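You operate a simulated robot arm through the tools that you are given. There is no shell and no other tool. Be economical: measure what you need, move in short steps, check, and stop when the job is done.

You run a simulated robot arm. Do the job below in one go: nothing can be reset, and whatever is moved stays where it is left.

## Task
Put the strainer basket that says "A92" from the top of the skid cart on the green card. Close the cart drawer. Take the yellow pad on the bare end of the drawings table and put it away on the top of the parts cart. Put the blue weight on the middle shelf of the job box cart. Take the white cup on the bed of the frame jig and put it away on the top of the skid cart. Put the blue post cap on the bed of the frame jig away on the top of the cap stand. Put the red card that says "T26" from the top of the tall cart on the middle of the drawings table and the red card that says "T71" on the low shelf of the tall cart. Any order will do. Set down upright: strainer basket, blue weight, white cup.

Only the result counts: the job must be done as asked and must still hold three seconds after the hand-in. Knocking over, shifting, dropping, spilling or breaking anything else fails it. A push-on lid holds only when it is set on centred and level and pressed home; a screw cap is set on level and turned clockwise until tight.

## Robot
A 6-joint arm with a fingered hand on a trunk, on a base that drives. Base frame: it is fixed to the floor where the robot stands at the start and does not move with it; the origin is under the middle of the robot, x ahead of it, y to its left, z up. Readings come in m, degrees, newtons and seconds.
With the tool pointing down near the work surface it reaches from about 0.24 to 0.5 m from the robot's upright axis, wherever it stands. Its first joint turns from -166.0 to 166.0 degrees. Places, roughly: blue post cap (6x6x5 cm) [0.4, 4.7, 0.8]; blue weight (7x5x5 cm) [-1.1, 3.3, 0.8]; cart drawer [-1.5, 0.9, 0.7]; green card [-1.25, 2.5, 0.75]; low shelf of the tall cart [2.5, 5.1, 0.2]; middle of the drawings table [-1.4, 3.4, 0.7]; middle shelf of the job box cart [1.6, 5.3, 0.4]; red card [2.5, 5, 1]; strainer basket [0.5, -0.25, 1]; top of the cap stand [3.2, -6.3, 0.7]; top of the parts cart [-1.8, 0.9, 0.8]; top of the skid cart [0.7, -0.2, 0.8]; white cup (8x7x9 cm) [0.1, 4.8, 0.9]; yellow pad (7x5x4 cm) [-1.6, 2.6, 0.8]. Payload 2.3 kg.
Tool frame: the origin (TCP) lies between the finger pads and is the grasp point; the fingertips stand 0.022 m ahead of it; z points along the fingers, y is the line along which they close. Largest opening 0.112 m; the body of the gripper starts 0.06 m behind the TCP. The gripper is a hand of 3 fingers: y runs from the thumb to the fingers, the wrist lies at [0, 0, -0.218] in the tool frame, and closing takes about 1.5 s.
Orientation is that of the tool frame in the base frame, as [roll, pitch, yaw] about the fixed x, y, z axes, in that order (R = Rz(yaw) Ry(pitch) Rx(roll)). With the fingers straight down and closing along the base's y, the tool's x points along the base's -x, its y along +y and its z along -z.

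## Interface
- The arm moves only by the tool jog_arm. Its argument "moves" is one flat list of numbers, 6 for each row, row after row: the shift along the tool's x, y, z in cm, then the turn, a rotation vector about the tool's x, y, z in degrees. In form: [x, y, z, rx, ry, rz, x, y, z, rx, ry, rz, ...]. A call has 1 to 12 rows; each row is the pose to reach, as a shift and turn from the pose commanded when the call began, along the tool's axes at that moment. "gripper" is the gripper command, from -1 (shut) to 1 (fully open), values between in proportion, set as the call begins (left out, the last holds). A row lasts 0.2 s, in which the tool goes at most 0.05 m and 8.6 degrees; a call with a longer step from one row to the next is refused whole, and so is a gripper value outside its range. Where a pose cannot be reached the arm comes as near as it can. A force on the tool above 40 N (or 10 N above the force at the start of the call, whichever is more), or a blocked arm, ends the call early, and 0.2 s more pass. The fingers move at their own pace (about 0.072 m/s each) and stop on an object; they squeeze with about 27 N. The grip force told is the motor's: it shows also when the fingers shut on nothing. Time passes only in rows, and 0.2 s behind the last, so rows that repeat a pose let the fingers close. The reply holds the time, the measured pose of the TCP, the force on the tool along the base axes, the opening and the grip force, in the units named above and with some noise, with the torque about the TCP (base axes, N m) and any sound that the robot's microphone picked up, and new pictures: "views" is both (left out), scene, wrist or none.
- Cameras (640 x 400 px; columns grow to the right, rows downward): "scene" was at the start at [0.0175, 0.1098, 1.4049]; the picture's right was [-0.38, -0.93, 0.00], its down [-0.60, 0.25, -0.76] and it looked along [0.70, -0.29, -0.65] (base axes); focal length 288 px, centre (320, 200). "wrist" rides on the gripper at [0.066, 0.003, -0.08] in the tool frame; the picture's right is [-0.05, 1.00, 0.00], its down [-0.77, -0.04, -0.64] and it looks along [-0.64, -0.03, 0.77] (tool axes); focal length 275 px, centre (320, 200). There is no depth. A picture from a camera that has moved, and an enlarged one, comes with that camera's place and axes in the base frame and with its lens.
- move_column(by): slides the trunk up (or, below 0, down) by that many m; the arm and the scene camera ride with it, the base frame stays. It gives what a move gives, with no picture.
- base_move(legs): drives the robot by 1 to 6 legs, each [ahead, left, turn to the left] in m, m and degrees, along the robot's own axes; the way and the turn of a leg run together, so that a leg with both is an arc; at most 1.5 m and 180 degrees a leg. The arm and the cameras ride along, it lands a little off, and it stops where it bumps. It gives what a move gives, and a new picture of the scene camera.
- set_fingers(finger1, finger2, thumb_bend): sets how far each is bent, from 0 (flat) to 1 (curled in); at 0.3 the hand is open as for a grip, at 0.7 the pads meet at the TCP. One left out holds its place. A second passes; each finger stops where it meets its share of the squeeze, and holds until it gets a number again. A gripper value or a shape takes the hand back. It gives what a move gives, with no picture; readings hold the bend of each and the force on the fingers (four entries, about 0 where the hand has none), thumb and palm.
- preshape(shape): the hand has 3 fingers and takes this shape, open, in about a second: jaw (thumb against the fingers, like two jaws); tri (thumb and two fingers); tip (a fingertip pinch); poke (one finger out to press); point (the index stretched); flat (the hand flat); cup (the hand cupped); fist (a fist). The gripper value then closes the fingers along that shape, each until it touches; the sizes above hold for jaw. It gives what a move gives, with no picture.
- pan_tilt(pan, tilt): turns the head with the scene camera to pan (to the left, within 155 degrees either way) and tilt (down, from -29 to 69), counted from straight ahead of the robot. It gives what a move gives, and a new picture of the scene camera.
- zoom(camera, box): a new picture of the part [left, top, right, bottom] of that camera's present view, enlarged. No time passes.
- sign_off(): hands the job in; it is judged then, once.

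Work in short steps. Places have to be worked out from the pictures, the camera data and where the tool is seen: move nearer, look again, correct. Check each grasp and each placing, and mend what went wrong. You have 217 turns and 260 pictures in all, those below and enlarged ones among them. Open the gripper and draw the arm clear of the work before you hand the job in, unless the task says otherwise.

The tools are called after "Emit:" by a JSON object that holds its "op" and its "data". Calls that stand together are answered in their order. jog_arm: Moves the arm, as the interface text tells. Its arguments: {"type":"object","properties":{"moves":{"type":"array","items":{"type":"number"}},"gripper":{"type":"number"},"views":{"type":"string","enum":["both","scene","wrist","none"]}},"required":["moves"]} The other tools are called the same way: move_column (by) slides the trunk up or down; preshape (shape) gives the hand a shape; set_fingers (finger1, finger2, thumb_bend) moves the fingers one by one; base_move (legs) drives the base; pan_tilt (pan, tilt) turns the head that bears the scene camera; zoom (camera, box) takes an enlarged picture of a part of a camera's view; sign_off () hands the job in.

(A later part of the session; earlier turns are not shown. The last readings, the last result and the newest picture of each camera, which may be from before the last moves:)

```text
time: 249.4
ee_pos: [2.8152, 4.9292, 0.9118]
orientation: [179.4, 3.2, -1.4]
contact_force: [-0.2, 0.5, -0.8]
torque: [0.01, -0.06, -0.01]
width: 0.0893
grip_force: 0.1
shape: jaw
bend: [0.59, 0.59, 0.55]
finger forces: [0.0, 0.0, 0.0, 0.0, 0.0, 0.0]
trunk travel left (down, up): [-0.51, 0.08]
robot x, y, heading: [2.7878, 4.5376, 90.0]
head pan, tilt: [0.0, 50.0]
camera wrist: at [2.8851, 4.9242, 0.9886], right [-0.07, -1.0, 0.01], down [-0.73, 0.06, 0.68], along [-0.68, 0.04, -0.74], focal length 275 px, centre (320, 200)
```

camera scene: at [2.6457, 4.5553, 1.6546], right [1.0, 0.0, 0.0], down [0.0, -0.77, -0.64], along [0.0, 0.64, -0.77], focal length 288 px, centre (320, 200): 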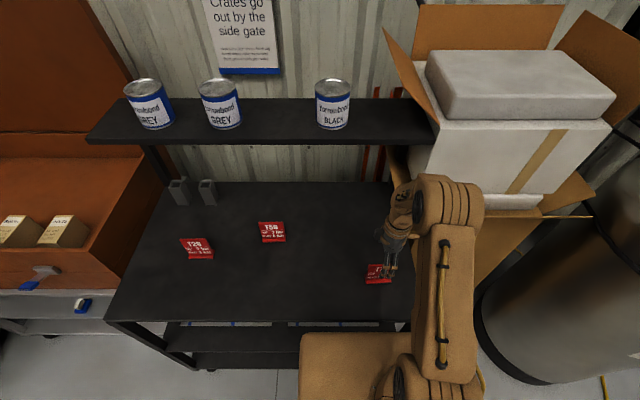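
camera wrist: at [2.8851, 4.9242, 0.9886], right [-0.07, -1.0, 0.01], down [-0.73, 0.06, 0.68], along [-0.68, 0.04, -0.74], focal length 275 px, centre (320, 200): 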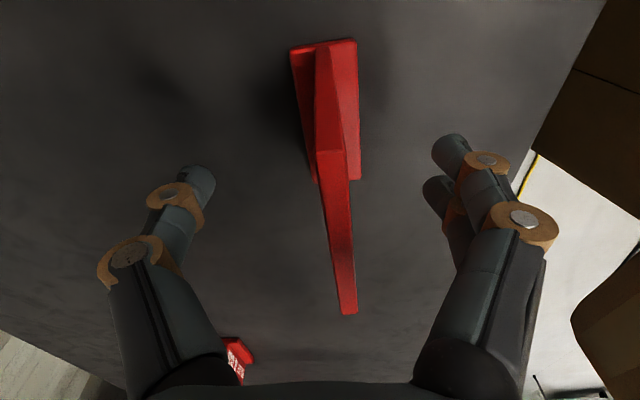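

Card is centred between fingers. Close.

Emit:
{"op": "jog_arm", "data": {"moves": [0, 0, 0, 0, 0, 0, 0, 0, 0, 0, 0, 0, 0, 0, 0, 0, 0, 0, 0, 0, 0, 0, 0, 0, 0, 0, 0, 0, 0, 0, 0, 0, 0, 0, 0, 0, 0, 0, 0, 0, 0, 0], "gripper": -1, "views": "wrist"}}

```text
time: 251.1
ee_pos: [2.8162, 4.9289, 0.911]
orientation: [179.4, 3.1, -1.4]
contact_force: [0.8, -0.6, 0.0]
torque: [0.01, -0.04, -0.01]
width: 0.0023
grip_force: 26.9
shape: jaw
bend: [0.7, 0.71, 0.71]
finger forces: [12.1, 11.9, 0.1, 0.0, 23.9, 0.0]
trunk travel left (down, up): [-0.51, 0.08]
robot x, y, heading: [2.7867, 4.5385, 89.9]
head pan, tilt: [0.0, 50.0]
camera wrist: at [2.8851, 4.9243, 0.9885], right [-0.07, -1.0, 0.01], down [-0.73, 0.06, 0.68], along [-0.68, 0.04, -0.74], focal length 275 px, centre (320, 200)
```

wrist: 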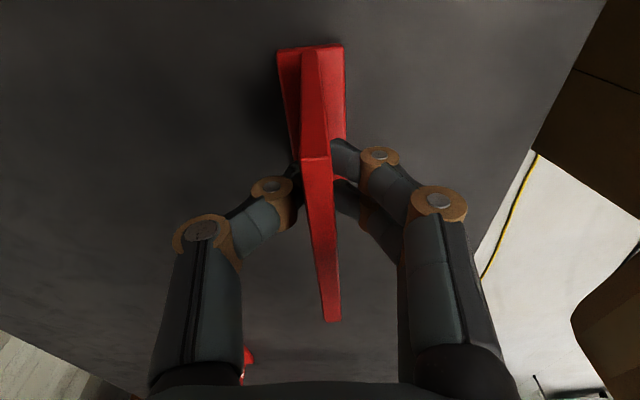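

Gripped. Lift with the trunk 7 cm, and yaw the tool back 88°.

Emit:
{"op": "move_column", "data": {"by": 0.075}}

Emit:
{"op": "jog_arm", "data": {"moves": [0, 0, 0, 0, 0, 8, 0, 0, 0, 0, 0, 16, 0, 0, 0, 0, 0, 24, 0, 0, 0, 0, 0, 32, 0, 0, 0, 0, 0, 40, 0, 0, 0, 0, 0, 48, 0, 0, 0, 0, 0, 56, 0, 0, 0, 0, 0, 64, 0, 0, 0, 0, 0, 72, 0, 0, 0, 0, 0, 80, 0, 0, 0, 0, 0, 88], "views": "wrist"}}

```text
time: 252.2
ee_pos: [2.8147, 4.9281, 0.9869]
orientation: [179.3, 3.2, -1.4]
contact_force: [-0.3, -0.5, -1.9]
torque: [0.0, 0.04, 0.01]
width: 0.0023
grip_force: 26.8
shape: jaw
bend: [0.7, 0.71, 0.71]
finger forces: [12.2, 11.8, 0.0, 0.0, 23.8, 0.0]
trunk travel left (down, up): [-0.585, 0.005]
robot x, y, heading: [2.7901, 4.5365, 90.2]
head pan, tilt: [0.0, 50.0]
```

```text
time: 254.6
ee_pos: [2.8138, 4.9295, 0.9869]
orientation: [176.8, -0.5, -89.5]
contact_force: [0.6, 0.2, -1.0]
torque: [0.03, 0.0, 0.01]
width: 0.0025
grip_force: 26.6
shape: jaw
bend: [0.7, 0.71, 0.71]
finger forces: [12.2, 11.8, 0.0, 0.1, 24.0, 0.0]
trunk travel left (down, up): [-0.585, 0.005]
robot x, y, heading: [2.7909, 4.5346, 90.2]
head pan, tilt: [0.0, 50.0]
camera wrist: at [2.8166, 4.8628, 1.0679], right [-1.0, 0.04, 0.06], down [0.06, 0.78, 0.63], along [-0.02, 0.63, -0.78], focal length 275 px, centre (320, 200)
```

wrist: 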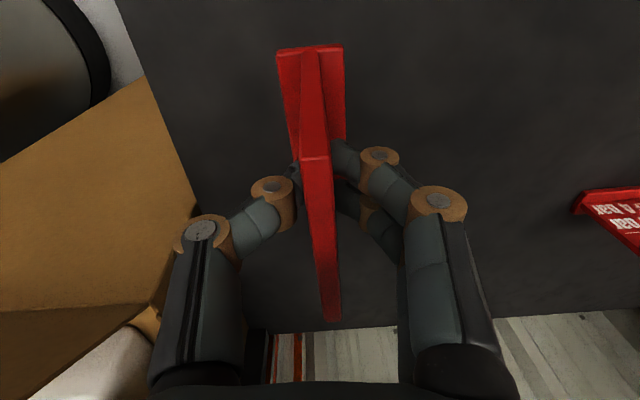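

Held well. Fix the small tilt, shift the base back 5 cm and left 4 cm, and set the card down on the cart top.

Emit:
{"op": "jog_arm", "data": {"moves": [0, 0, 0, 2.6, -3.7, 0, 0, 0, 0, 2.6, -3.7, 0], "views": "none"}}

Emit:
{"op": "base_move", "data": {"legs": [[-0.05, 0.04, 0]]}}

Emit:
{"op": "move_column", "data": {"by": -0.07}}

```text
time: 255.2
ee_pos: [2.8192, 4.9328, 0.9895]
orientation: [177.0, 3.3, -89.5]
contact_force: [-0.7, 1.1, -0.7]
torque: [0.0, 0.0, 0.02]
width: 0.0025
grip_force: 27.0
shape: jaw
bend: [0.7, 0.71, 0.71]
finger forces: [12.2, 11.8, 0.0, 0.0, 23.9, 0.1]
out of reach, approached as far as the arm can: row 1, 2
trunk travel left (down, up): [-0.585, 0.005]
robot x, y, heading: [2.7853, 4.535, 90.1]
head pan, tilt: [0.0, 50.0]
```

```text
time: 256.2
ee_pos: [2.7777, 4.8806, 0.9889]
orientation: [177.0, 3.4, -89.5]
contact_force: [-0.5, -0.6, -1.1]
torque: [-0.01, -0.02, 0.0]
width: 0.0022
grip_force: 26.9
shape: jaw
bend: [0.7, 0.71, 0.71]
finger forces: [12.2, 11.8, 0.1, 0.0, 24.0, 0.0]
trunk travel left (down, up): [-0.585, 0.005]
robot x, y, heading: [2.7463, 4.4851, 90.2]
head pan, tilt: [0.0, 50.0]
camera scene: at [2.6045, 4.5032, 1.6575], right [1.0, 0.0, 0.0], down [0.0, -0.77, -0.64], along [0.0, 0.64, -0.77], focal length 288 px, centre (320, 200)
```

scene: 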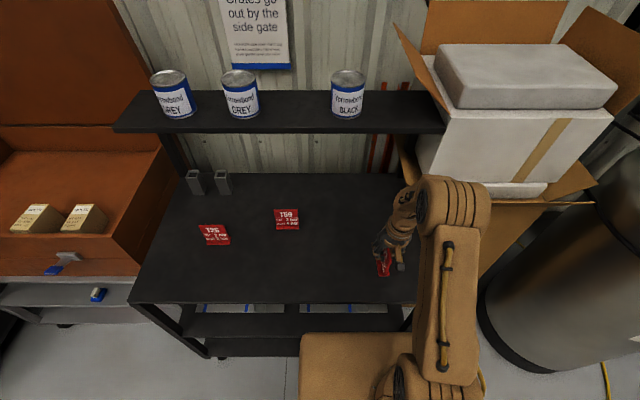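

```text
time: 257.2
ee_pos: [2.7783, 4.8825, 0.9183]
orientation: [176.9, 3.4, -89.5]
contact_force: [1.4, 0.0, -0.2]
torque: [0.01, 0.01, -0.02]
width: 0.0023
grip_force: 27.1
shape: jaw
bend: [0.7, 0.71, 0.71]
finger forces: [12.2, 11.8, 0.0, 0.0, 24.0, 0.0]
trunk travel left (down, up): [-0.515, 0.075]
robot x, y, heading: [2.7449, 4.4885, 90.0]
head pan, tilt: [0.0, 50.0]
```

Lower to contact and release.

Emit:
{"op": "move_column", "data": {"by": -0.009}}

Emit:
{"op": "jog_arm", "data": {"moves": [0, 0, 0, 0, 0, 0, 0, 0, 0, 0, 0, 0, 0, 0, 0, 0, 0, 0, 0, 0, 0, 0, 0, 0], "gripper": 0.1, "views": "wrist"}}

```text
time: 257.8
ee_pos: [2.7781, 4.8824, 0.9108]
orientation: [176.9, 3.4, -89.5]
contact_force: [0.5, 0.6, -0.1]
torque: [0.01, 0.02, 0.01]
width: 0.0021
grip_force: 27.0
shape: jaw
bend: [0.7, 0.71, 0.71]
finger forces: [12.3, 12.0, 0.0, 0.0, 24.3, 0.0]
trunk travel left (down, up): [-0.506, 0.084]
robot x, y, heading: [2.7484, 4.4858, 90.0]
head pan, tilt: [0.0, 50.0]
```

```text
time: 258.8
ee_pos: [2.7781, 4.8812, 0.9098]
orientation: [176.9, 3.3, -89.5]
contact_force: [0.1, 0.2, 0.1]
torque: [0.02, 0.03, 0.0]
width: 0.0612
grip_force: 0.0
shape: jaw
bend: [0.72, 0.72, 0.7]
finger forces: [0.0, 0.0, 0.1, 0.1, 0.0, 0.1]
trunk travel left (down, up): [-0.506, 0.084]
robot x, y, heading: [2.7439, 4.4881, 90.2]
head pan, tilt: [0.0, 50.0]
camera wrist: at [2.7799, 4.8101, 0.9866], right [-1.0, 0.03, 0.06], down [0.06, 0.73, 0.68], along [-0.02, 0.68, -0.73], focal length 275 px, centre (320, 200)
```

wrist: 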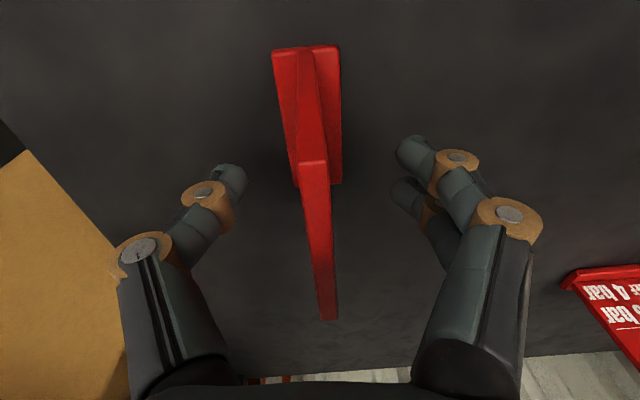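

The card stands, now edge-on to me. Raise, back off 0.12 m, and tilt the tool 33° forward.

Emit:
{"op": "move_column", "data": {"by": 0.08}}

Emit:
{"op": "base_move", "data": {"legs": [[-0.13, 0, 0]]}}

Emit:
{"op": "jog_arm", "data": {"moves": [-2, 0, -1, 1, -4.5, 0, -4, 0, -1.5, 2, -9, 0, -6, 0, -1.5, 3, -13.5, 0, -8, 0, -1.5, 3, -18, 0, -10, 0, -1, 3, -23, 0, -11.5, 0, 0, 3, -27, 0, -12.5, 0, 0.5, 3, -30, 0], "views": "none"}}

```text
time: 260.0
ee_pos: [2.7787, 4.8809, 0.9898]
orientation: [176.9, 3.4, -89.4]
contact_force: [-0.6, 0.3, 0.0]
torque: [-0.01, -0.02, 0.01]
width: 0.0609
grip_force: 0.1
shape: jaw
bend: [0.72, 0.72, 0.7]
finger forces: [0.1, 0.1, 0.0, 0.0, 0.0, 0.0]
trunk travel left (down, up): [-0.586, 0.004]
robot x, y, heading: [2.7454, 4.4867, 90.0]
head pan, tilt: [0.0, 50.0]
```

```text
time: 261.3
ee_pos: [2.7777, 4.751, 0.9901]
orientation: [177.0, 3.4, -89.5]
contact_force: [0.1, -0.1, 0.7]
torque: [0.0, 0.01, -0.03]
width: 0.061
grip_force: 0.1
shape: jaw
bend: [0.72, 0.72, 0.7]
finger forces: [0.1, 0.0, 0.1, 0.1, 0.0, 0.0]
trunk travel left (down, up): [-0.586, 0.004]
robot x, y, heading: [2.7499, 4.353, 90.0]
head pan, tilt: [0.0, 50.0]
camera scene: at [2.6056, 4.3738, 1.6586], right [1.0, 0.0, 0.0], down [0.0, -0.77, -0.64], along [0.0, 0.64, -0.77], focal length 288 px, centre (320, 200)
```

scene: 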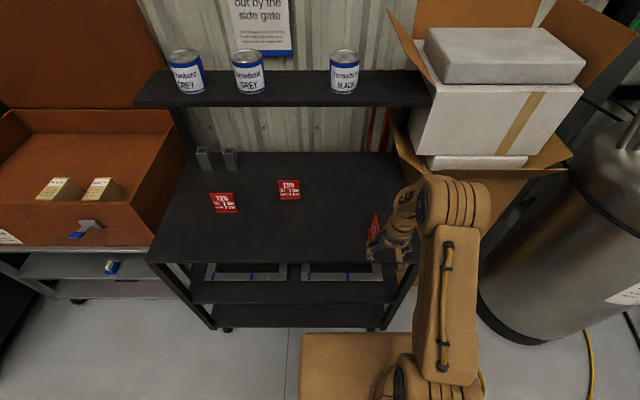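

```text
time: 262.9
ee_pos: [2.7771, 4.87, 0.9975]
orientation: [179.2, 31.1, -90.5]
contact_force: [0.0, 0.2, -0.5]
torque: [-0.03, 0.04, 0.01]
width: 0.0609
grip_force: 0.0
shape: jaw
bend: [0.72, 0.72, 0.7]
finger forces: [0.1, 0.0, 0.1, 0.1, 0.0, 0.1]
out of reach, approached as far as the arm can: row 2, 3, 7
trunk travel left (down, up): [-0.586, 0.004]
robot x, y, heading: [2.7501, 4.3561, 90.1]
head pan, tilt: [0.0, 50.0]
```

At 31° tilt above the card. Lower the trunk 9 cm, check view.

Emit:
{"op": "move_column", "data": {"by": -0.088}}

Emit:
{"op": "jog_arm", "data": {"moves": [0, 0, 0, 0, 0, 0], "views": "wrist"}}

```text
time: 264.1
ee_pos: [2.7769, 4.8682, 0.9079]
orientation: [179.2, 31.1, -90.3]
contact_force: [0.1, 0.3, 0.4]
torque: [-0.01, -0.05, 0.01]
width: 0.0608
grip_force: 0.1
shape: jaw
bend: [0.72, 0.72, 0.7]
finger forces: [0.1, 0.0, 0.1, 0.1, 0.0, 0.0]
trunk travel left (down, up): [-0.498, 0.092]
robot x, y, heading: [2.7477, 4.3542, 90.2]
head pan, tilt: [0.0, 50.0]
```

```text
time: 264.5
ee_pos: [2.7764, 4.8692, 0.9084]
orientation: [179.1, 31.0, -90.3]
contact_force: [-0.2, 0.5, 0.5]
torque: [0.02, 0.0, 0.01]
width: 0.0609
grip_force: 0.1
shape: jaw
bend: [0.72, 0.72, 0.7]
finger forces: [0.1, 0.0, 0.0, 0.0, 0.0, 0.1]
trunk travel left (down, up): [-0.498, 0.092]
robot x, y, heading: [2.7489, 4.3537, 90.1]
head pan, tilt: [0.0, 50.0]
camera wrist: at [2.773, 4.7697, 0.9434], right [-1.0, 0.04, 0.04], down [0.05, 0.33, 0.94], along [0.02, 0.94, -0.33], focal length 275 px, centre (320, 200)
```

wrist: 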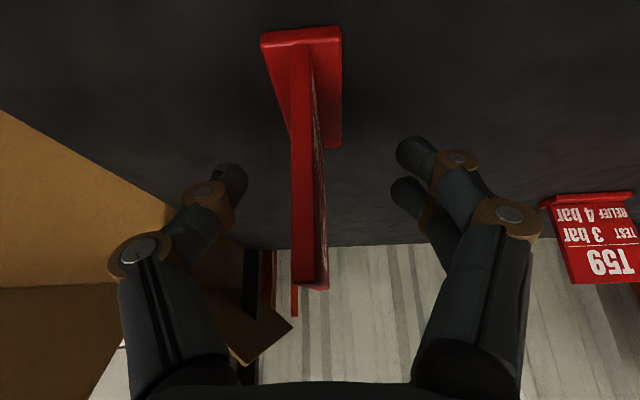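

Close on the card and lift a bit.

Emit:
{"op": "jog_arm", "data": {"moves": [0, 0, 0, 0, 0, 0, 0, 0, 0, 0, 0, 0, 0, 0, 0, 0, 0, 0, 0, 0, 0, 0, 0, 0, 0, 0, 0, 0, 0, 0, 0, 0, 0, 0, 0, 0], "gripper": -1, "views": "none"}}

Emit:
{"op": "move_column", "data": {"by": 0.06}}

Emit:
{"op": "base_move", "data": {"legs": [[-0.35, 0, 0]]}}

Emit:
{"op": "zoom", "data": {"camera": "wrist", "box": [0, 0, 640, 400]}}

```text
time: 265.9
ee_pos: [2.7758, 4.8685, 0.9097]
orientation: [179.2, 31.0, -90.3]
contact_force: [-0.5, -0.3, -0.7]
torque: [-0.03, 0.0, -0.01]
width: 0.0014
grip_force: 26.9
shape: jaw
bend: [0.7, 0.7, 0.7]
finger forces: [12.3, 11.9, 0.0, 0.0, 24.1, 0.0]
trunk travel left (down, up): [-0.498, 0.092]
robot x, y, heading: [2.7428, 4.3528, 90.3]
head pan, tilt: [0.0, 50.0]
```

```text
time: 266.9
ee_pos: [2.7749, 4.8688, 0.9687]
orientation: [179.1, 31.0, -90.2]
contact_force: [-0.1, -0.3, 0.1]
torque: [-0.01, 0.03, 0.01]
width: 0.0016
grip_force: 27.0
shape: jaw
bend: [0.7, 0.7, 0.7]
finger forces: [12.2, 11.9, 0.1, 0.0, 24.1, 0.0]
trunk travel left (down, up): [-0.558, 0.032]
robot x, y, heading: [2.7472, 4.3551, 90.0]
head pan, tilt: [0.0, 50.0]
```

```text
time: 269.2
ee_pos: [2.7761, 4.5185, 0.9692]
orientation: [179.1, 31.0, -90.4]
contact_force: [-0.1, 0.1, -1.0]
torque: [0.0, 0.0, 0.01]
width: 0.0014
grip_force: 27.2
shape: jaw
bend: [0.7, 0.7, 0.7]
finger forces: [12.2, 11.8, 0.1, 0.0, 24.1, 0.0]
trunk travel left (down, up): [-0.558, 0.032]
robot x, y, heading: [2.7465, 4.0036, 90.2]
head pan, tilt: [0.0, 50.0]
camera scene: at [2.6059, 4.0238, 1.6306], right [1.0, 0.0, 0.0], down [0.0, -0.77, -0.64], along [0.0, 0.64, -0.77], focal length 288 px, centre (320, 200)
```

scene: 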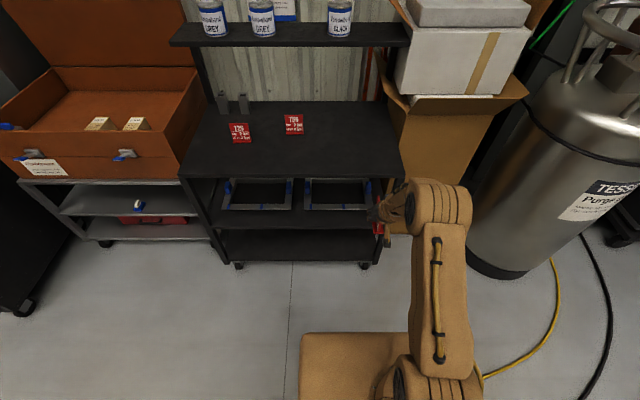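

```text
1.00 times, centred on (320, 200) of wrist (not enlarged: the box is as wide or as high as the picture)
camera zoom: at [2.7734, 4.4191, 1.0035], right [-1.0, 0.04, 0.04], down [0.05, 0.33, 0.94], along [0.03, 0.94, -0.33], focal length 275 px, centre (320, 200)
```

zoom: 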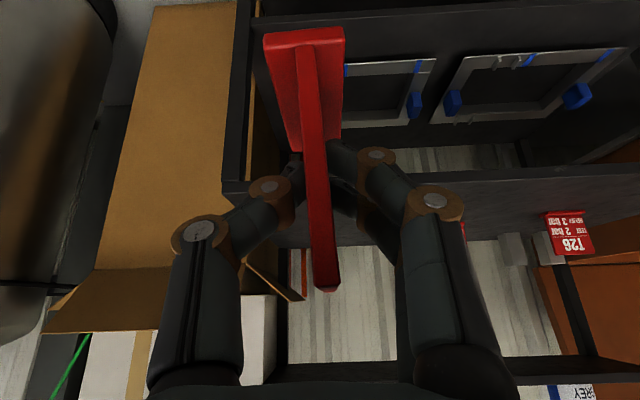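

T71 is in hand. Shift left 0.27 m to the shelf's middle, and lower the trunk in two steps to see the low shelf.

Emit:
{"op": "base_move", "data": {"legs": [[0, 0.27, 0]]}}

Emit:
{"op": "move_column", "data": {"by": -0.4}}

Emit:
{"op": "move_column", "data": {"by": -0.13}}

Emit:
{"op": "pan_tilt", "data": {"pan": 0, "tilt": 40}}

```text
time: 271.1
ee_pos: [2.5057, 4.5196, 0.9681]
orientation: [179.2, 31.0, -90.4]
contact_force: [-0.1, 0.1, -1.3]
torque: [0.0, -0.03, 0.02]
width: 0.0012
grip_force: 26.7
shape: jaw
bend: [0.7, 0.7, 0.7]
finger forces: [12.2, 11.9, 0.1, 0.0, 24.1, 0.0]
trunk travel left (down, up): [-0.558, 0.032]
robot x, y, heading: [2.478, 4.0065, 90.1]
head pan, tilt: [0.0, 50.0]
camera scene: at [2.3334, 4.0246, 1.6305], right [1.0, 0.0, 0.0], down [0.0, -0.77, -0.64], along [0.0, 0.64, -0.77], focal length 288 px, centre (320, 200)
```

scene: 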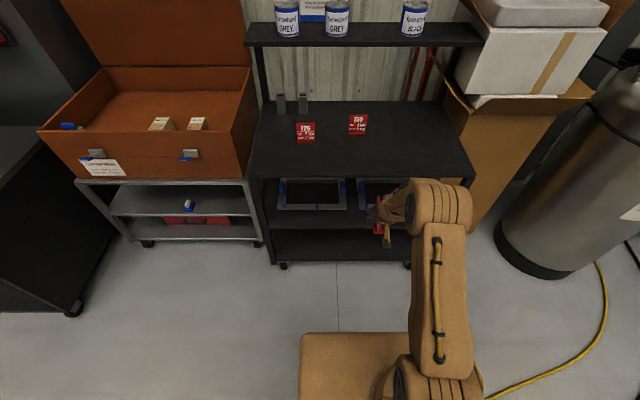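

```text
time: 274.9
ee_pos: [2.5062, 4.5185, 0.5687]
orientation: [179.2, 31.0, -90.4]
contact_force: [0.3, -0.8, -0.7]
torque: [-0.02, -0.02, -0.02]
width: 0.0014
grip_force: 26.6
shape: jaw
bend: [0.7, 0.7, 0.7]
finger forces: [12.3, 11.9, 0.0, 0.0, 24.2, 0.0]
trunk travel left (down, up): [-0.158, 0.432]
robot x, y, heading: [2.4735, 4.0063, 90.2]
head pan, tilt: [0.0, 50.0]
```

```text
time: 276.5
ee_pos: [2.504, 4.5196, 0.439]
orientation: [179.2, 30.9, -90.4]
contact_force: [0.2, 0.9, -0.3]
torque: [-0.02, -0.03, 0.01]
width: 0.0018
grip_force: 26.7
shape: jaw
bend: [0.7, 0.7, 0.7]
finger forces: [12.3, 11.8, 0.0, 0.0, 24.2, 0.0]
trunk travel left (down, up): [-0.028, 0.562]
robot x, y, heading: [2.4787, 4.0055, 90.1]
head pan, tilt: [0.0, 50.0]
```

```text
time: 277.2
ee_pos: [2.5063, 4.5179, 0.4385]
orientation: [179.2, 31.0, -90.3]
contact_force: [-0.4, 0.7, -1.0]
torque: [-0.04, 0.03, 0.0]
width: 0.0016
grip_force: 26.7
shape: jaw
bend: [0.7, 0.7, 0.7]
finger forces: [12.3, 11.8, 0.1, 0.0, 24.2, 0.0]
trunk travel left (down, up): [-0.028, 0.562]
robot x, y, heading: [2.4775, 4.0057, 89.8]
head pan, tilt: [0.0, 40.0]
camera scene: at [2.3342, 4.0325, 1.1147], right [1.0, 0.0, 0.0], down [0.0, -0.64, -0.77], along [0.0, 0.77, -0.64], focal length 288 px, centre (320, 200)
```

scene: 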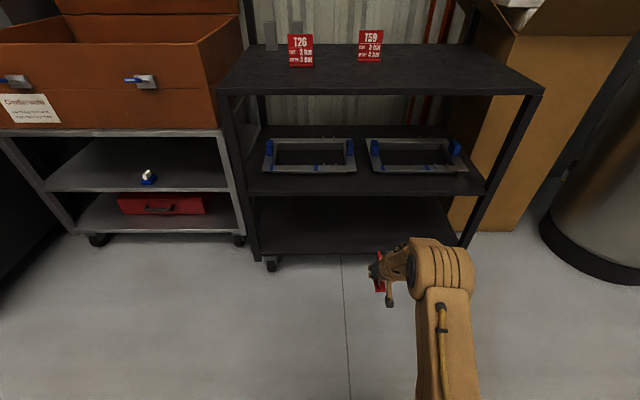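

Low shelf: z≈0.20, front edge y≈4.79, empty. Lower the arm 14 cm while still outside.

Emit:
{"op": "jog_arm", "data": {"moves": [1.8, 0, 3, 0, 0, 0, 3.6, 0, 6, 0, 0, 0, 5.4, 0, 9, 0, 0, 0, 7.4, 0, 12.3, 0, 0, 0]}}

```text
time: 278.2
ee_pos: [2.5036, 4.5196, 0.295]
orientation: [179.2, 30.9, -90.4]
contact_force: [-0.1, -0.9, -0.9]
torque: [-0.01, -0.01, -0.01]
width: 0.0015
grip_force: 27.5
shape: jaw
bend: [0.7, 0.7, 0.7]
finger forces: [12.2, 11.8, 0.0, 0.0, 24.1, 0.0]
out of reach, approached as far as the arm can: row 1
trunk travel left (down, up): [-0.028, 0.562]
robot x, y, heading: [2.4777, 4.0077, 90.1]
head pan, tilt: [0.0, 40.0]
camera scene: at [2.3342, 4.0325, 1.1148], right [1.0, 0.0, 0.0], down [0.0, -0.64, -0.77], along [0.0, 0.77, -0.64], focal length 288 px, centre (320, 200)
camera wrist: at [2.5003, 4.4199, 0.3296], right [-1.0, 0.04, 0.04], down [0.05, 0.33, 0.94], along [0.03, 0.94, -0.33], focal length 275 px, centre (320, 200)
```

scene: 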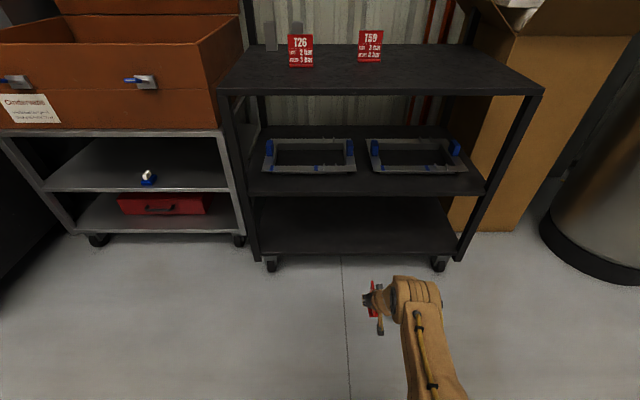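
wrist: 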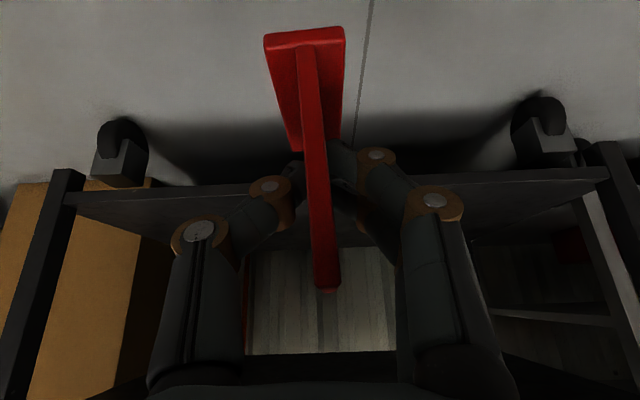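

Edge reads z≈0.185–0.20. Drive ahead 0.31 m to put the card over the shelf.

Emit:
{"op": "base_move", "data": {"legs": [[0.25, 0, 0]]}}

Emit:
{"op": "base_move", "data": {"legs": [[0.065, 0, 0]]}}

Emit:
{"op": "zoom", "data": {"camera": "wrist", "box": [0, 0, 640, 400]}}

```text
time: 280.1
ee_pos: [2.5054, 4.7715, 0.2949]
orientation: [179.1, 31.0, -90.5]
contact_force: [0.3, -0.3, -0.8]
torque: [-0.05, 0.02, 0.02]
width: 0.0014
grip_force: 27.2
shape: jaw
bend: [0.7, 0.7, 0.7]
finger forces: [12.2, 11.9, 0.1, 0.0, 24.1, 0.1]
trunk travel left (down, up): [-0.028, 0.562]
robot x, y, heading: [2.4756, 4.2581, 90.0]
head pan, tilt: [0.0, 40.0]
camera scene: at [2.3346, 4.2844, 1.1147], right [1.0, 0.0, 0.0], down [0.0, -0.64, -0.77], along [0.0, 0.77, -0.64], focal length 288 px, centre (320, 200)
```

scene: 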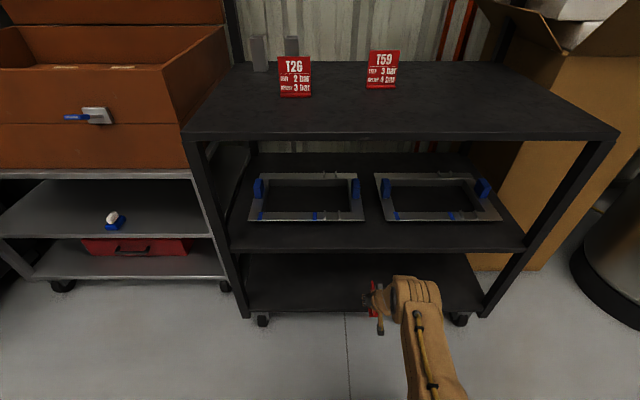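

```text
time: 281.0
ee_pos: [2.5051, 4.8362, 0.295]
orientation: [179.2, 31.1, -90.4]
contact_force: [-0.3, 0.3, 0.2]
torque: [-0.01, 0.02, 0.01]
width: 0.0013
grip_force: 26.8
shape: jaw
bend: [0.7, 0.7, 0.7]
finger forces: [12.3, 11.9, 0.1, 0.0, 24.0, 0.0]
trunk travel left (down, up): [-0.028, 0.562]
robot x, y, heading: [2.4764, 4.3248, 90.1]
head pan, tilt: [0.0, 40.0]
camera scene: at [2.3347, 4.3503, 1.1147], right [1.0, 0.0, 0.0], down [0.0, -0.64, -0.77], along [0.0, 0.77, -0.64], focal length 288 px, centre (320, 200)
```

scene: 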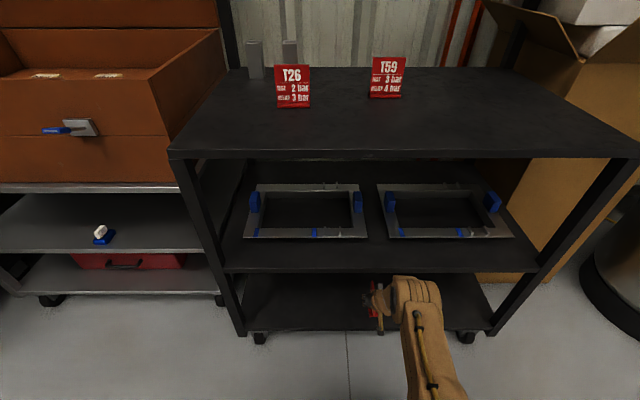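

```text
1.00 times, centred on (320, 200) of wrist (not enlarged: the box is as wide or as high as the picture)
camera zoom: at [2.5015, 4.7374, 0.3301], right [-1.0, 0.04, 0.04], down [0.05, 0.33, 0.94], along [0.03, 0.94, -0.33], focal length 275 px, centre (320, 200)
```

zoom: 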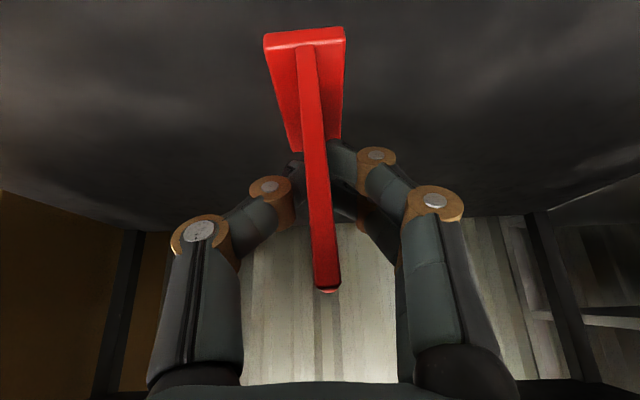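

Card foot starts ~3 cm inside the edge. Lower: trunk 2.6 cm, then the arm in small steps until contact.

Emit:
{"op": "move_column", "data": {"by": -0.026}}

Emit:
{"op": "jog_arm", "data": {"moves": [0.2, 0, 0.35, 0, 0, 0, 0.4, 0, 0.7, 0, 0, 0, 0.6, 0, 1.05, 0, 0, 0], "views": "none"}}

```text
time: 281.8
ee_pos: [2.5042, 4.8364, 0.2686]
orientation: [179.2, 31.0, -90.6]
contact_force: [-0.5, -0.1, -0.4]
torque: [0.03, -0.05, 0.04]
width: 0.0015
grip_force: 27.2
shape: jaw
bend: [0.7, 0.7, 0.7]
finger forces: [12.2, 11.9, 0.0, 0.0, 24.1, 0.1]
trunk travel left (down, up): [-0.002, 0.588]
robot x, y, heading: [2.4794, 4.3267, 89.9]
head pan, tilt: [0.0, 40.0]
```

```text
time: 282.6
ee_pos: [2.5042, 4.8367, 0.258]
orientation: [179.2, 30.9, -90.5]
contact_force: [-0.2, 0.3, -1.1]
torque: [-0.01, -0.02, -0.02]
width: 0.0016
grip_force: 27.0
shape: jaw
bend: [0.7, 0.7, 0.7]
finger forces: [12.2, 11.9, 0.0, 0.1, 24.1, 0.0]
trunk travel left (down, up): [-0.002, 0.588]
robot x, y, heading: [2.4776, 4.327, 89.8]
head pan, tilt: [0.0, 40.0]
```

Emit:
{"op": "jog_arm", "data": {"moves": [0.2, 0, 0.35, 0, 0, 0, 0.4, 0, 0.7, 0, 0, 0, 0.6, 0, 1.05, 0, 0, 0], "views": "none"}}

```text
time: 283.4
ee_pos: [2.5046, 4.8369, 0.2445]
orientation: [179.2, 31.0, -90.5]
contact_force: [-0.3, 0.7, 0.4]
torque: [-0.01, -0.01, 0.0]
width: 0.0013
grip_force: 27.0
shape: jaw
bend: [0.7, 0.7, 0.7]
finger forces: [12.3, 11.9, 0.0, 0.0, 24.0, 0.0]
trunk travel left (down, up): [-0.002, 0.588]
robot x, y, heading: [2.4756, 4.3243, 89.8]
head pan, tilt: [0.0, 40.0]
```

No contact yet at 0.2445; continue down another centimetre.

Emit:
{"op": "jog_arm", "data": {"moves": [0.15, 0, 0.26, 0, 0, 0, 0.3, 0, 0.5, 0, 0, 0, 0.45, 0, 0.77, 0, 0, 0], "views": "wrist"}}

```text
time: 284.2
ee_pos: [2.5049, 4.8368, 0.2377]
orientation: [179.2, 31.2, -90.5]
contact_force: [1.8, -2.0, 9.2]
torque: [0.02, -0.06, -0.02]
width: 0.0016
grip_force: 27.0
shape: jaw
bend: [0.7, 0.7, 0.7]
finger forces: [13.2, 12.5, 0.0, 0.0, 27.9, 0.0]
trunk travel left (down, up): [-0.002, 0.588]
robot x, y, heading: [2.4753, 4.3202, 90.0]
head pan, tilt: [0.0, 40.0]
camera wrist: at [2.5014, 4.7381, 0.2718], right [-1.0, 0.04, 0.04], down [0.05, 0.33, 0.94], along [0.03, 0.94, -0.33], focal length 275 px, centre (320, 200)
```

wrist: 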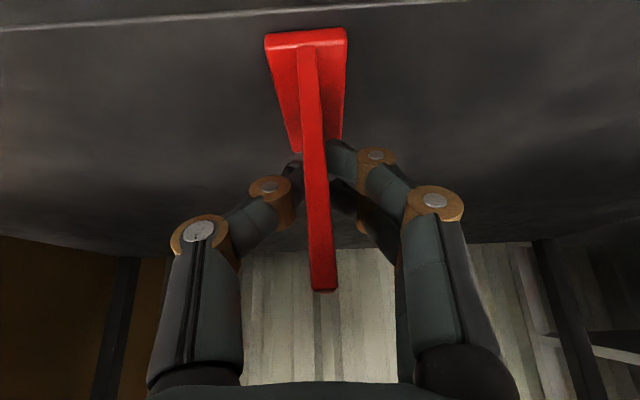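

Contact (9 N), foot inside the edge line. Release with the fingers.

Emit:
{"op": "jog_arm", "data": {"moves": [0, 0, -0.1, 0, 0, 0, 0, 0, -0.1, 0, 0, 0, 0, 0, -0.1, 0, 0, 0, 0, 0, -0.1, 0, 0, 0], "gripper": 0.1, "views": "wrist"}}

```text
time: 285.2
ee_pos: [2.5049, 4.8368, 0.2371]
orientation: [179.2, 31.0, -90.5]
contact_force: [0.1, -0.4, -0.7]
torque: [-0.02, -0.02, 0.01]
width: 0.0608
grip_force: 0.0
shape: jaw
bend: [0.72, 0.72, 0.7]
finger forces: [0.1, 0.0, 0.1, 0.0, 0.1, 0.1]
trunk travel left (down, up): [-0.002, 0.588]
robot x, y, heading: [2.4759, 4.3264, 89.6]
head pan, tilt: [0.0, 40.0]
camera wrist: at [2.5009, 4.7371, 0.2718], right [-1.0, 0.04, 0.04], down [0.05, 0.33, 0.94], along [0.03, 0.94, -0.33], focal length 275 px, centre (320, 200)
```

wrist: 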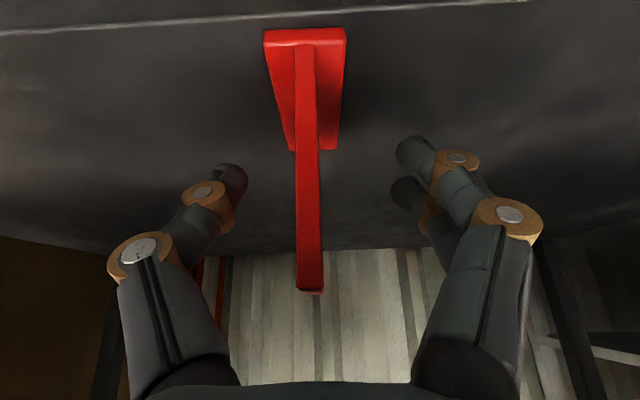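

T71 stands on the low shelf. Back out straight, raise the trunk, and restore a vertical tool.

Emit:
{"op": "base_move", "data": {"legs": [[-0.4, 0, 0]]}}

Emit:
{"op": "move_column", "data": {"by": 0.4}}

Emit:
{"op": "jog_arm", "data": {"moves": [1, 0, -3, 0, 7, 0, 2, 0, -6, 0, 14, 0, 3, 0, -9, 0, 21, 0, 3.5, 0, -12, 0, 28, 0, 4, 0, -14, 0, 31, 0, 4.5, 0, -16, 0, 31, 0], "views": "none"}}

Emit:
{"op": "move_column", "data": {"by": 0.18}}

```text
time: 287.7
ee_pos: [2.5042, 4.4334, 0.2376]
orientation: [179.2, 31.0, -90.5]
contact_force: [0.6, -0.6, -0.1]
torque: [-0.02, -0.03, 0.03]
width: 0.0607
grip_force: 0.0
shape: jaw
bend: [0.72, 0.72, 0.7]
finger forces: [0.0, 0.0, 0.0, 0.0, 0.1, 0.0]
trunk travel left (down, up): [-0.002, 0.588]
robot x, y, heading: [2.4761, 3.9196, 89.8]
head pan, tilt: [0.0, 40.0]
camera scene: at [2.3337, 3.9485, 1.0887], right [1.0, 0.0, 0.0], down [0.0, -0.64, -0.77], along [0.0, 0.77, -0.64], focal length 288 px, centre (320, 200)
```

scene: 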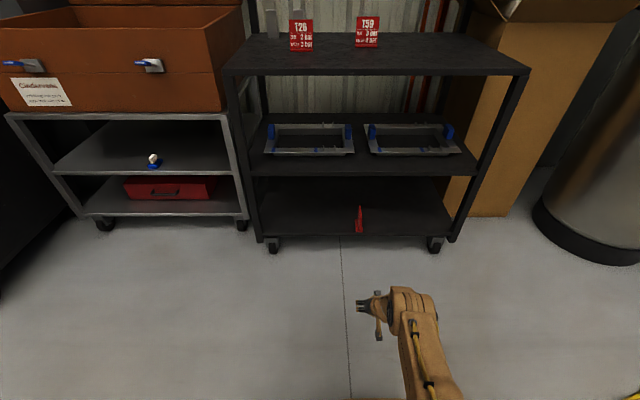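

```text
time: 291.5
ee_pos: [2.5033, 4.434, 0.6364]
orientation: [179.2, 31.1, -90.5]
contact_force: [-0.5, -0.2, 0.3]
torque: [-0.02, 0.0, -0.02]
width: 0.0608
grip_force: 0.0
shape: jaw
bend: [0.72, 0.72, 0.7]
finger forces: [0.1, 0.0, 0.0, 0.1, 0.0, 0.0]
trunk travel left (down, up): [-0.402, 0.188]
robot x, y, heading: [2.4732, 3.9218, 89.7]
head pan, tilt: [0.0, 40.0]
```

```text
time: 292.9
ee_pos: [2.5052, 4.3162, 0.753]
orientation: [176.4, 0.3, -90.0]
contact_force: [0.1, -0.4, 0.3]
torque: [-0.02, -0.02, 0.01]
width: 0.0613
grip_force: 0.1
shape: jaw
bend: [0.72, 0.72, 0.7]
finger forces: [0.0, 0.0, 0.1, 0.0, 0.0, 0.1]
out of reach, approached as far as the arm can: row 1, 2, 3, 4, 5, 6
trunk travel left (down, up): [-0.402, 0.188]
robot x, y, heading: [2.4765, 3.923, 90.0]
head pan, tilt: [0.0, 40.0]
```

```text
time: 294.9
ee_pos: [2.5064, 4.3168, 0.9322]
orientation: [176.3, 0.3, -90.0]
contact_force: [0.2, 0.5, -0.2]
torque: [0.03, 0.01, 0.02]
width: 0.0612
grip_force: 0.0
shape: jaw
bend: [0.72, 0.72, 0.7]
finger forces: [0.0, 0.1, 0.1, 0.0, 0.0, 0.0]
trunk travel left (down, up): [-0.582, 0.008]
robot x, y, heading: [2.4749, 3.9238, 90.0]
head pan, tilt: [0.0, 40.0]
```

Both placings look fine. Raise the hand 12 cm and yaw 88° for T26.

Emit:
{"op": "jog_arm", "data": {"moves": [0, 0, -4, 3.6, 0, 0, 0, 0, -8, 3.6, 0, 0, 0, 0, -12, 3.6, 0, 0], "views": "none"}}

Emit:
{"op": "jog_arm", "data": {"moves": [0, 0, 0, 0, 0, -8, 0, 0, 0, 0, 0, -16, 0, 0, 0, 0, 0, -24, 0, 0, 0, 0, 0, -32, 0, 0, 0, 0, 0, -40, 0, 0, 0, 0, 0, -48, 0, 0, 0, 0, 0, -56, 0, 0, 0, 0, 0, -64, 0, 0, 0, 0, 0, -72, 0, 0, 0, 0, 0, -80, 0, 0, 0, 0, 0, -88], "gripper": 0.6, "views": "none"}}

Emit:
{"op": "base_move", "data": {"legs": [[0.4, 0.23, 0]]}}

Emit:
{"op": "zoom", "data": {"camera": "wrist", "box": [0, 0, 640, 400]}}

```text
time: 295.7
ee_pos: [2.5135, 4.3204, 1.0576]
orientation: [179.4, 0.2, -90.0]
contact_force: [-1.0, 0.3, -0.4]
torque: [0.05, 0.0, -0.02]
width: 0.0611
grip_force: 0.0
shape: jaw
bend: [0.72, 0.72, 0.7]
finger forces: [0.0, 0.0, 0.0, 0.0, 0.0, 0.1]
out of reach, approached as far as the arm can: row 1, 2, 3
trunk travel left (down, up): [-0.582, 0.008]
robot x, y, heading: [2.4748, 3.9222, 89.8]
head pan, tilt: [0.0, 40.0]
```

```text
time: 298.1
ee_pos: [2.5139, 4.3206, 1.0574]
orientation: [179.9, 0.6, -1.9]
contact_force: [0.1, -0.7, 0.9]
torque: [-0.03, 0.0, 0.0]
width: 0.0894
grip_force: 0.2
shape: jaw
bend: [0.59, 0.59, 0.55]
finger forces: [0.0, 0.1, 0.0, 0.0, 0.0, 0.0]
trunk travel left (down, up): [-0.582, 0.008]
robot x, y, heading: [2.4768, 3.9245, 89.9]
head pan, tilt: [0.0, 40.0]
```

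```text
time: 300.9
ee_pos: [2.2882, 4.7261, 1.0572]
orientation: [-180.0, 0.6, -2.3]
contact_force: [-0.3, 1.0, 0.1]
torque: [-0.01, -0.01, -0.04]
width: 0.0895
grip_force: 0.1
shape: jaw
bend: [0.59, 0.59, 0.55]
finger forces: [0.0, 0.1, 0.0, 0.0, 0.1, 0.1]
trunk travel left (down, up): [-0.582, 0.008]
robot x, y, heading: [2.2486, 4.3296, 89.4]
head pan, tilt: [0.0, 40.0]
camera scene: at [2.107, 4.354, 1.6687], right [1.0, -0.01, 0.0], down [0.0, -0.64, -0.77], along [0.01, 0.77, -0.64], focal length 288 px, centre (320, 200)
```

scene: 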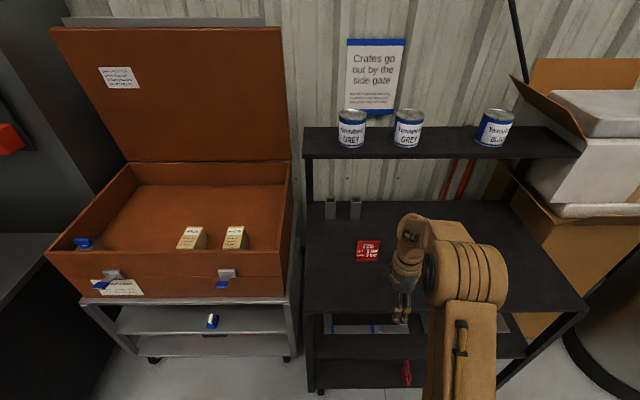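

```text
1.00 times, centred on (320, 200) of wrist (not enlarged: the box is as wide or as high as the picture)
camera zoom: at [2.3554, 4.7191, 1.1374], right [-0.09, -1.0, 0.0], down [-0.76, 0.07, 0.64], along [-0.64, 0.06, -0.77], focal length 275 px, centre (320, 200)
```

zoom: 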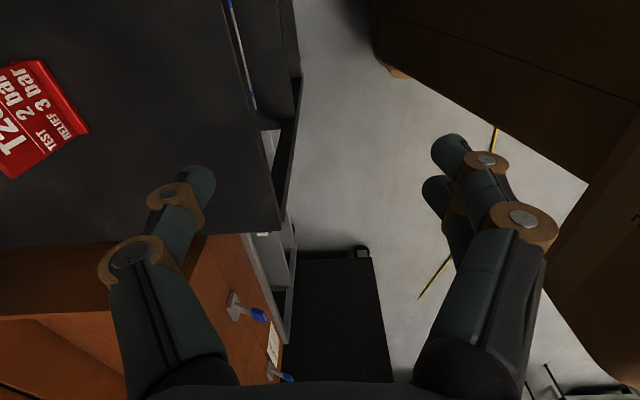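

Drive ahead 0.23 m and look down at T26.

Emit:
{"op": "base_move", "data": {"legs": [[0.232, 0, 0.6]]}}

Emit:
{"op": "zoom", "data": {"camera": "wrist", "box": [0, 0, 640, 400]}}

```text
time: 302.6
ee_pos: [2.2845, 4.9584, 1.0574]
orientation: [179.9, 0.6, -1.8]
contact_force: [-0.2, 0.2, -0.7]
torque: [-0.02, -0.03, 0.02]
width: 0.0893
grip_force: 0.1
shape: jaw
bend: [0.59, 0.59, 0.55]
finger forces: [0.0, 0.1, 0.0, 0.0, 0.0, 0.0]
trunk travel left (down, up): [-0.582, 0.008]
robot x, y, heading: [2.2509, 4.5592, 90.1]
head pan, tilt: [0.0, 40.0]
camera scene: at [2.1073, 4.5852, 1.6687], right [1.0, 0.0, 0.0], down [0.0, -0.64, -0.77], along [0.0, 0.77, -0.64], focal length 288 px, centre (320, 200)
```

scene: 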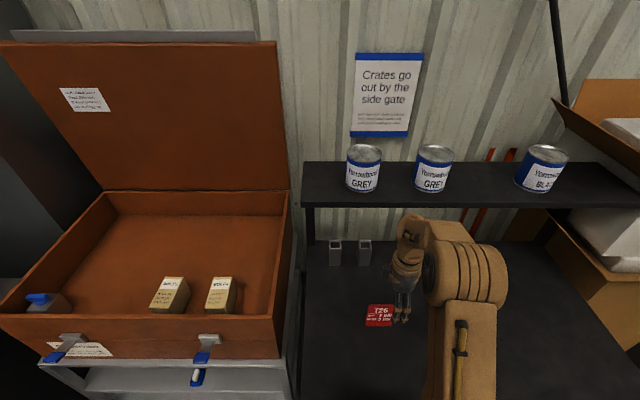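

```text
1.00 times, centred on (320, 200) of wrist (not enlarged: the box is as wide or as high as the picture)
camera zoom: at [2.3515, 4.9531, 1.1373], right [-0.08, -1.0, 0.0], down [-0.76, 0.06, 0.64], along [-0.64, 0.05, -0.77], focal length 275 px, centre (320, 200)
```

zoom: 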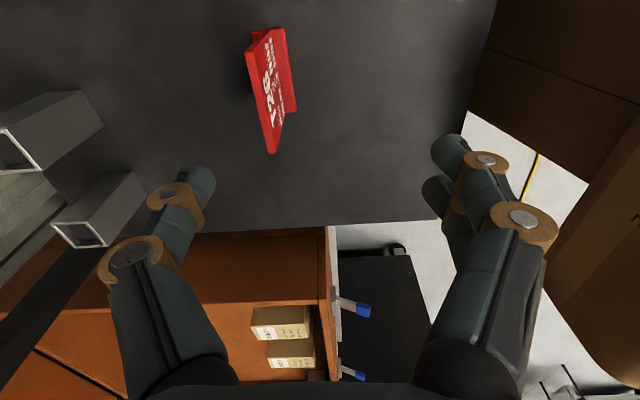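

T26's edge centre is (2.277, 5.004). Shift 4.5 cm forward, then lower by the trunk.

Emit:
{"op": "jog_arm", "data": {"moves": [-0.4, -2.3, 0, 0, 0, 0, -0.8, -4.6, 0, 0, 0, 0, -0.8, -4.6, 0, 0, 0, 0], "views": "none"}}

Emit:
{"op": "move_column", "data": {"by": -0.09}}

Emit:
{"op": "jog_arm", "data": {"moves": [0, 0, 0, 0, 0, 0], "views": "wrist"}}

```text
time: 303.4
ee_pos: [2.279, 5.0045, 1.0578]
orientation: [-179.9, 0.6, -1.7]
contact_force: [-0.5, -0.7, 0.0]
torque: [-0.01, 0.0, -0.01]
width: 0.0894
grip_force: 0.0
shape: jaw
bend: [0.59, 0.59, 0.55]
finger forces: [0.1, 0.0, 0.1, 0.0, 0.1, 0.0]
trunk travel left (down, up): [-0.582, 0.008]
robot x, y, heading: [2.2498, 4.559, 90.1]
head pan, tilt: [0.0, 40.0]
```

```text
time: 304.7
ee_pos: [2.2782, 5.0048, 0.9676]
orientation: [-179.9, 0.5, -1.8]
contact_force: [-0.6, 0.1, 0.1]
torque: [-0.03, -0.02, -0.01]
width: 0.0893
grip_force: 0.1
shape: jaw
bend: [0.59, 0.59, 0.55]
finger forces: [0.1, 0.1, 0.1, 0.0, 0.0, 0.1]
trunk travel left (down, up): [-0.492, 0.098]
robot x, y, heading: [2.2498, 4.5621, 90.4]
head pan, tilt: [0.0, 40.0]
```

```text
time: 305.1
ee_pos: [2.279, 5.0057, 0.968]
orientation: [-179.9, 0.7, -1.7]
contact_force: [-1.4, 0.2, 0.0]
torque: [0.01, -0.04, 0.0]
width: 0.0896
grip_force: 0.1
shape: jaw
bend: [0.59, 0.59, 0.55]
finger forces: [0.0, 0.0, 0.0, 0.0, 0.0, 0.0]
trunk travel left (down, up): [-0.492, 0.098]
robot x, y, heading: [2.2486, 4.5623, 90.1]
head pan, tilt: [0.0, 40.0]
camera wrist: at [2.3448, 4.9985, 1.0471], right [-0.08, -1.0, 0.0], down [-0.76, 0.06, 0.64], along [-0.64, 0.05, -0.76], focal length 275 px, centre (320, 200)
```

wrist: 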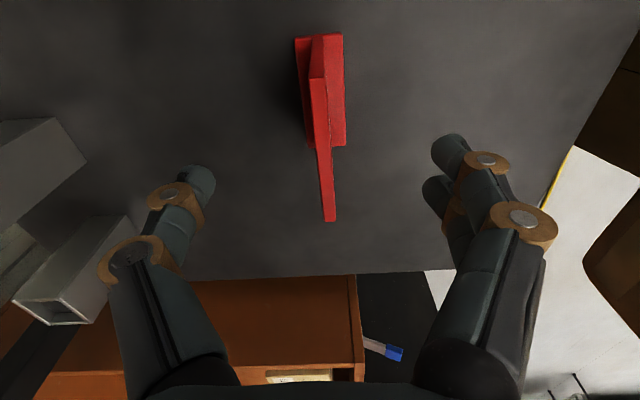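

Centred. Lower 5.6 cm more and close.

Emit:
{"op": "move_column", "data": {"by": -0.056}}

Emit:
{"op": "jog_arm", "data": {"moves": [0, 0, 0, 0, 0, 0, 0, 0, 0, 0, 0, 0, 0, 0, 0, 0, 0, 0, 0, 0, 0, 0, 0, 0, 0, 0, 0, 0, 0, 0, 0, 0, 0, 0, 0, 0, 0, 0, 0, 0, 0, 0], "gripper": -1, "views": "none"}}

Emit:
{"op": "move_column", "data": {"by": 0.15}}

Emit:
{"op": "zoom", "data": {"camera": "wrist", "box": [0, 0, 640, 400]}}

```text
time: 306.0
ee_pos: [2.2791, 5.0061, 0.9133]
orientation: [-179.9, 0.7, -1.8]
contact_force: [-0.2, -0.4, -0.2]
torque: [-0.03, -0.01, 0.02]
width: 0.0893
grip_force: 0.0
shape: jaw
bend: [0.59, 0.59, 0.55]
finger forces: [0.0, 0.0, 0.0, 0.0, 0.0, 0.0]
trunk travel left (down, up): [-0.436, 0.154]
robot x, y, heading: [2.2463, 4.5596, 90.2]
head pan, tilt: [0.0, 40.0]
```

```text
time: 307.6
ee_pos: [2.2786, 5.0042, 0.9126]
orientation: [-179.8, 0.6, -1.7]
contact_force: [-0.3, 0.4, -0.1]
torque: [0.03, 0.0, 0.01]
width: 0.0024
grip_force: 27.4
shape: jaw
bend: [0.7, 0.71, 0.7]
finger forces: [12.2, 11.8, 0.1, 0.0, 24.1, 0.0]
trunk travel left (down, up): [-0.436, 0.154]
robot x, y, heading: [2.2497, 4.5571, 90.4]
head pan, tilt: [0.0, 40.0]
```

```text
time: 309.4
ee_pos: [2.2782, 5.0055, 1.061]
orientation: [179.9, 0.7, -1.7]
contact_force: [-0.1, 0.7, -0.8]
torque: [0.02, -0.03, 0.02]
width: 0.0024
grip_force: 26.7
shape: jaw
bend: [0.7, 0.71, 0.7]
finger forces: [12.1, 11.8, 0.0, 0.1, 24.0, 0.0]
trunk travel left (down, up): [-0.586, 0.004]
robot x, y, heading: [2.25, 4.5591, 90.0]
head pan, tilt: [0.0, 40.0]
```

```text
1.00 times, centred on (320, 200) of wrist (not enlarged: the box is as wide or as high as the picture)
camera zoom: at [2.3448, 4.9987, 1.141], right [-0.08, -1.0, 0.0], down [-0.76, 0.06, 0.64], along [-0.64, 0.05, -0.77], focal length 275 px, centre (320, 200)
```

zoom: 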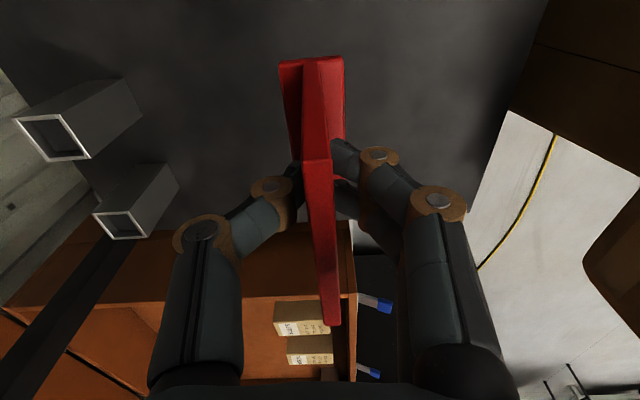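

T26 is held. Back away and drive to the right side of the table, stopping short.

Emit:
{"op": "base_move", "data": {"legs": [[-1.1, 0, 0], [0, 0, 90], [1.45, 0, 0], [1.2, 0, 0]]}}

Emit:
{"op": "pan_tilt", "data": {"pan": 5, "tilt": 40}}

```text
time: 331.4
ee_pos: [-0.8544, 3.4504, 1.0611]
orientation: [-180.0, 0.6, 88.6]
contact_force: [0.0, -0.1, -0.7]
torque: [0.0, -0.01, 0.02]
width: 0.0021
grip_force: 27.5
shape: jaw
bend: [0.7, 0.71, 0.7]
finger forces: [12.1, 11.6, 0.0, 0.1, 23.8, 0.0]
trunk travel left (down, up): [-0.586, 0.004]
robot x, y, heading: [-0.415, 3.4287, -179.6]
head pan, tilt: [0.0, 40.0]
camera scene: at [-0.4337, 3.2844, 1.6727], right [-0.01, 1.0, 0.0], down [0.64, 0.01, -0.77], along [-0.77, -0.01, -0.64], focal length 288 px, centre (320, 200)
```

scene: 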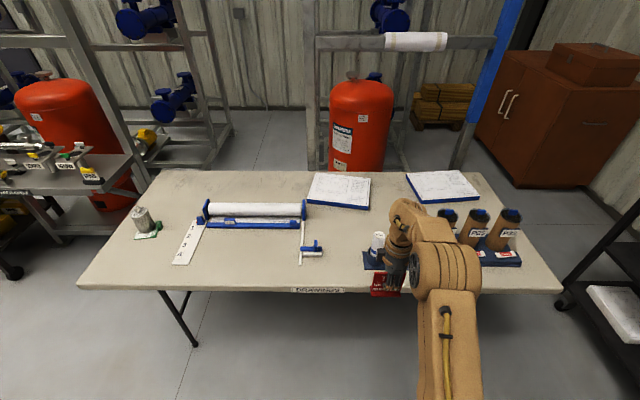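

```text
time: 332.1
ee_pos: [-0.856, 3.4508, 1.0617]
orientation: [180.0, 0.7, 88.6]
contact_force: [0.0, 0.2, -0.1]
torque: [-0.02, 0.01, 0.02]
width: 0.002
grip_force: 26.8
shape: jaw
bend: [0.7, 0.71, 0.7]
finger forces: [12.2, 11.7, 0.0, 0.1, 23.9, 0.0]
trunk travel left (down, up): [-0.586, 0.004]
robot x, y, heading: [-0.4069, 3.425, -179.5]
head pan, tilt: [5.0, 40.0]
camera scene: at [-0.4331, 3.2771, 1.6727], right [-0.1, 1.0, 0.0], down [0.64, 0.06, -0.77], along [-0.76, -0.07, -0.64], focal length 288 px, centre (320, 200)
```

scene: 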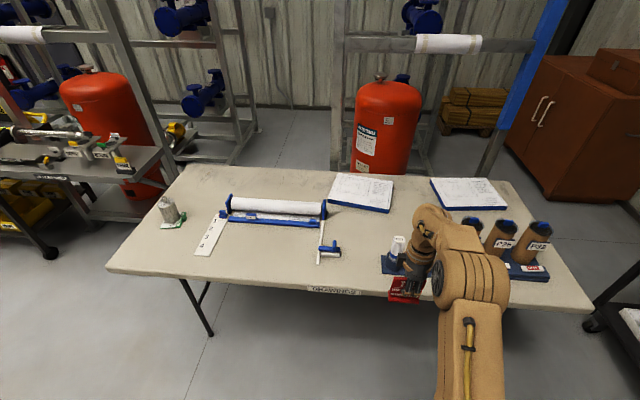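

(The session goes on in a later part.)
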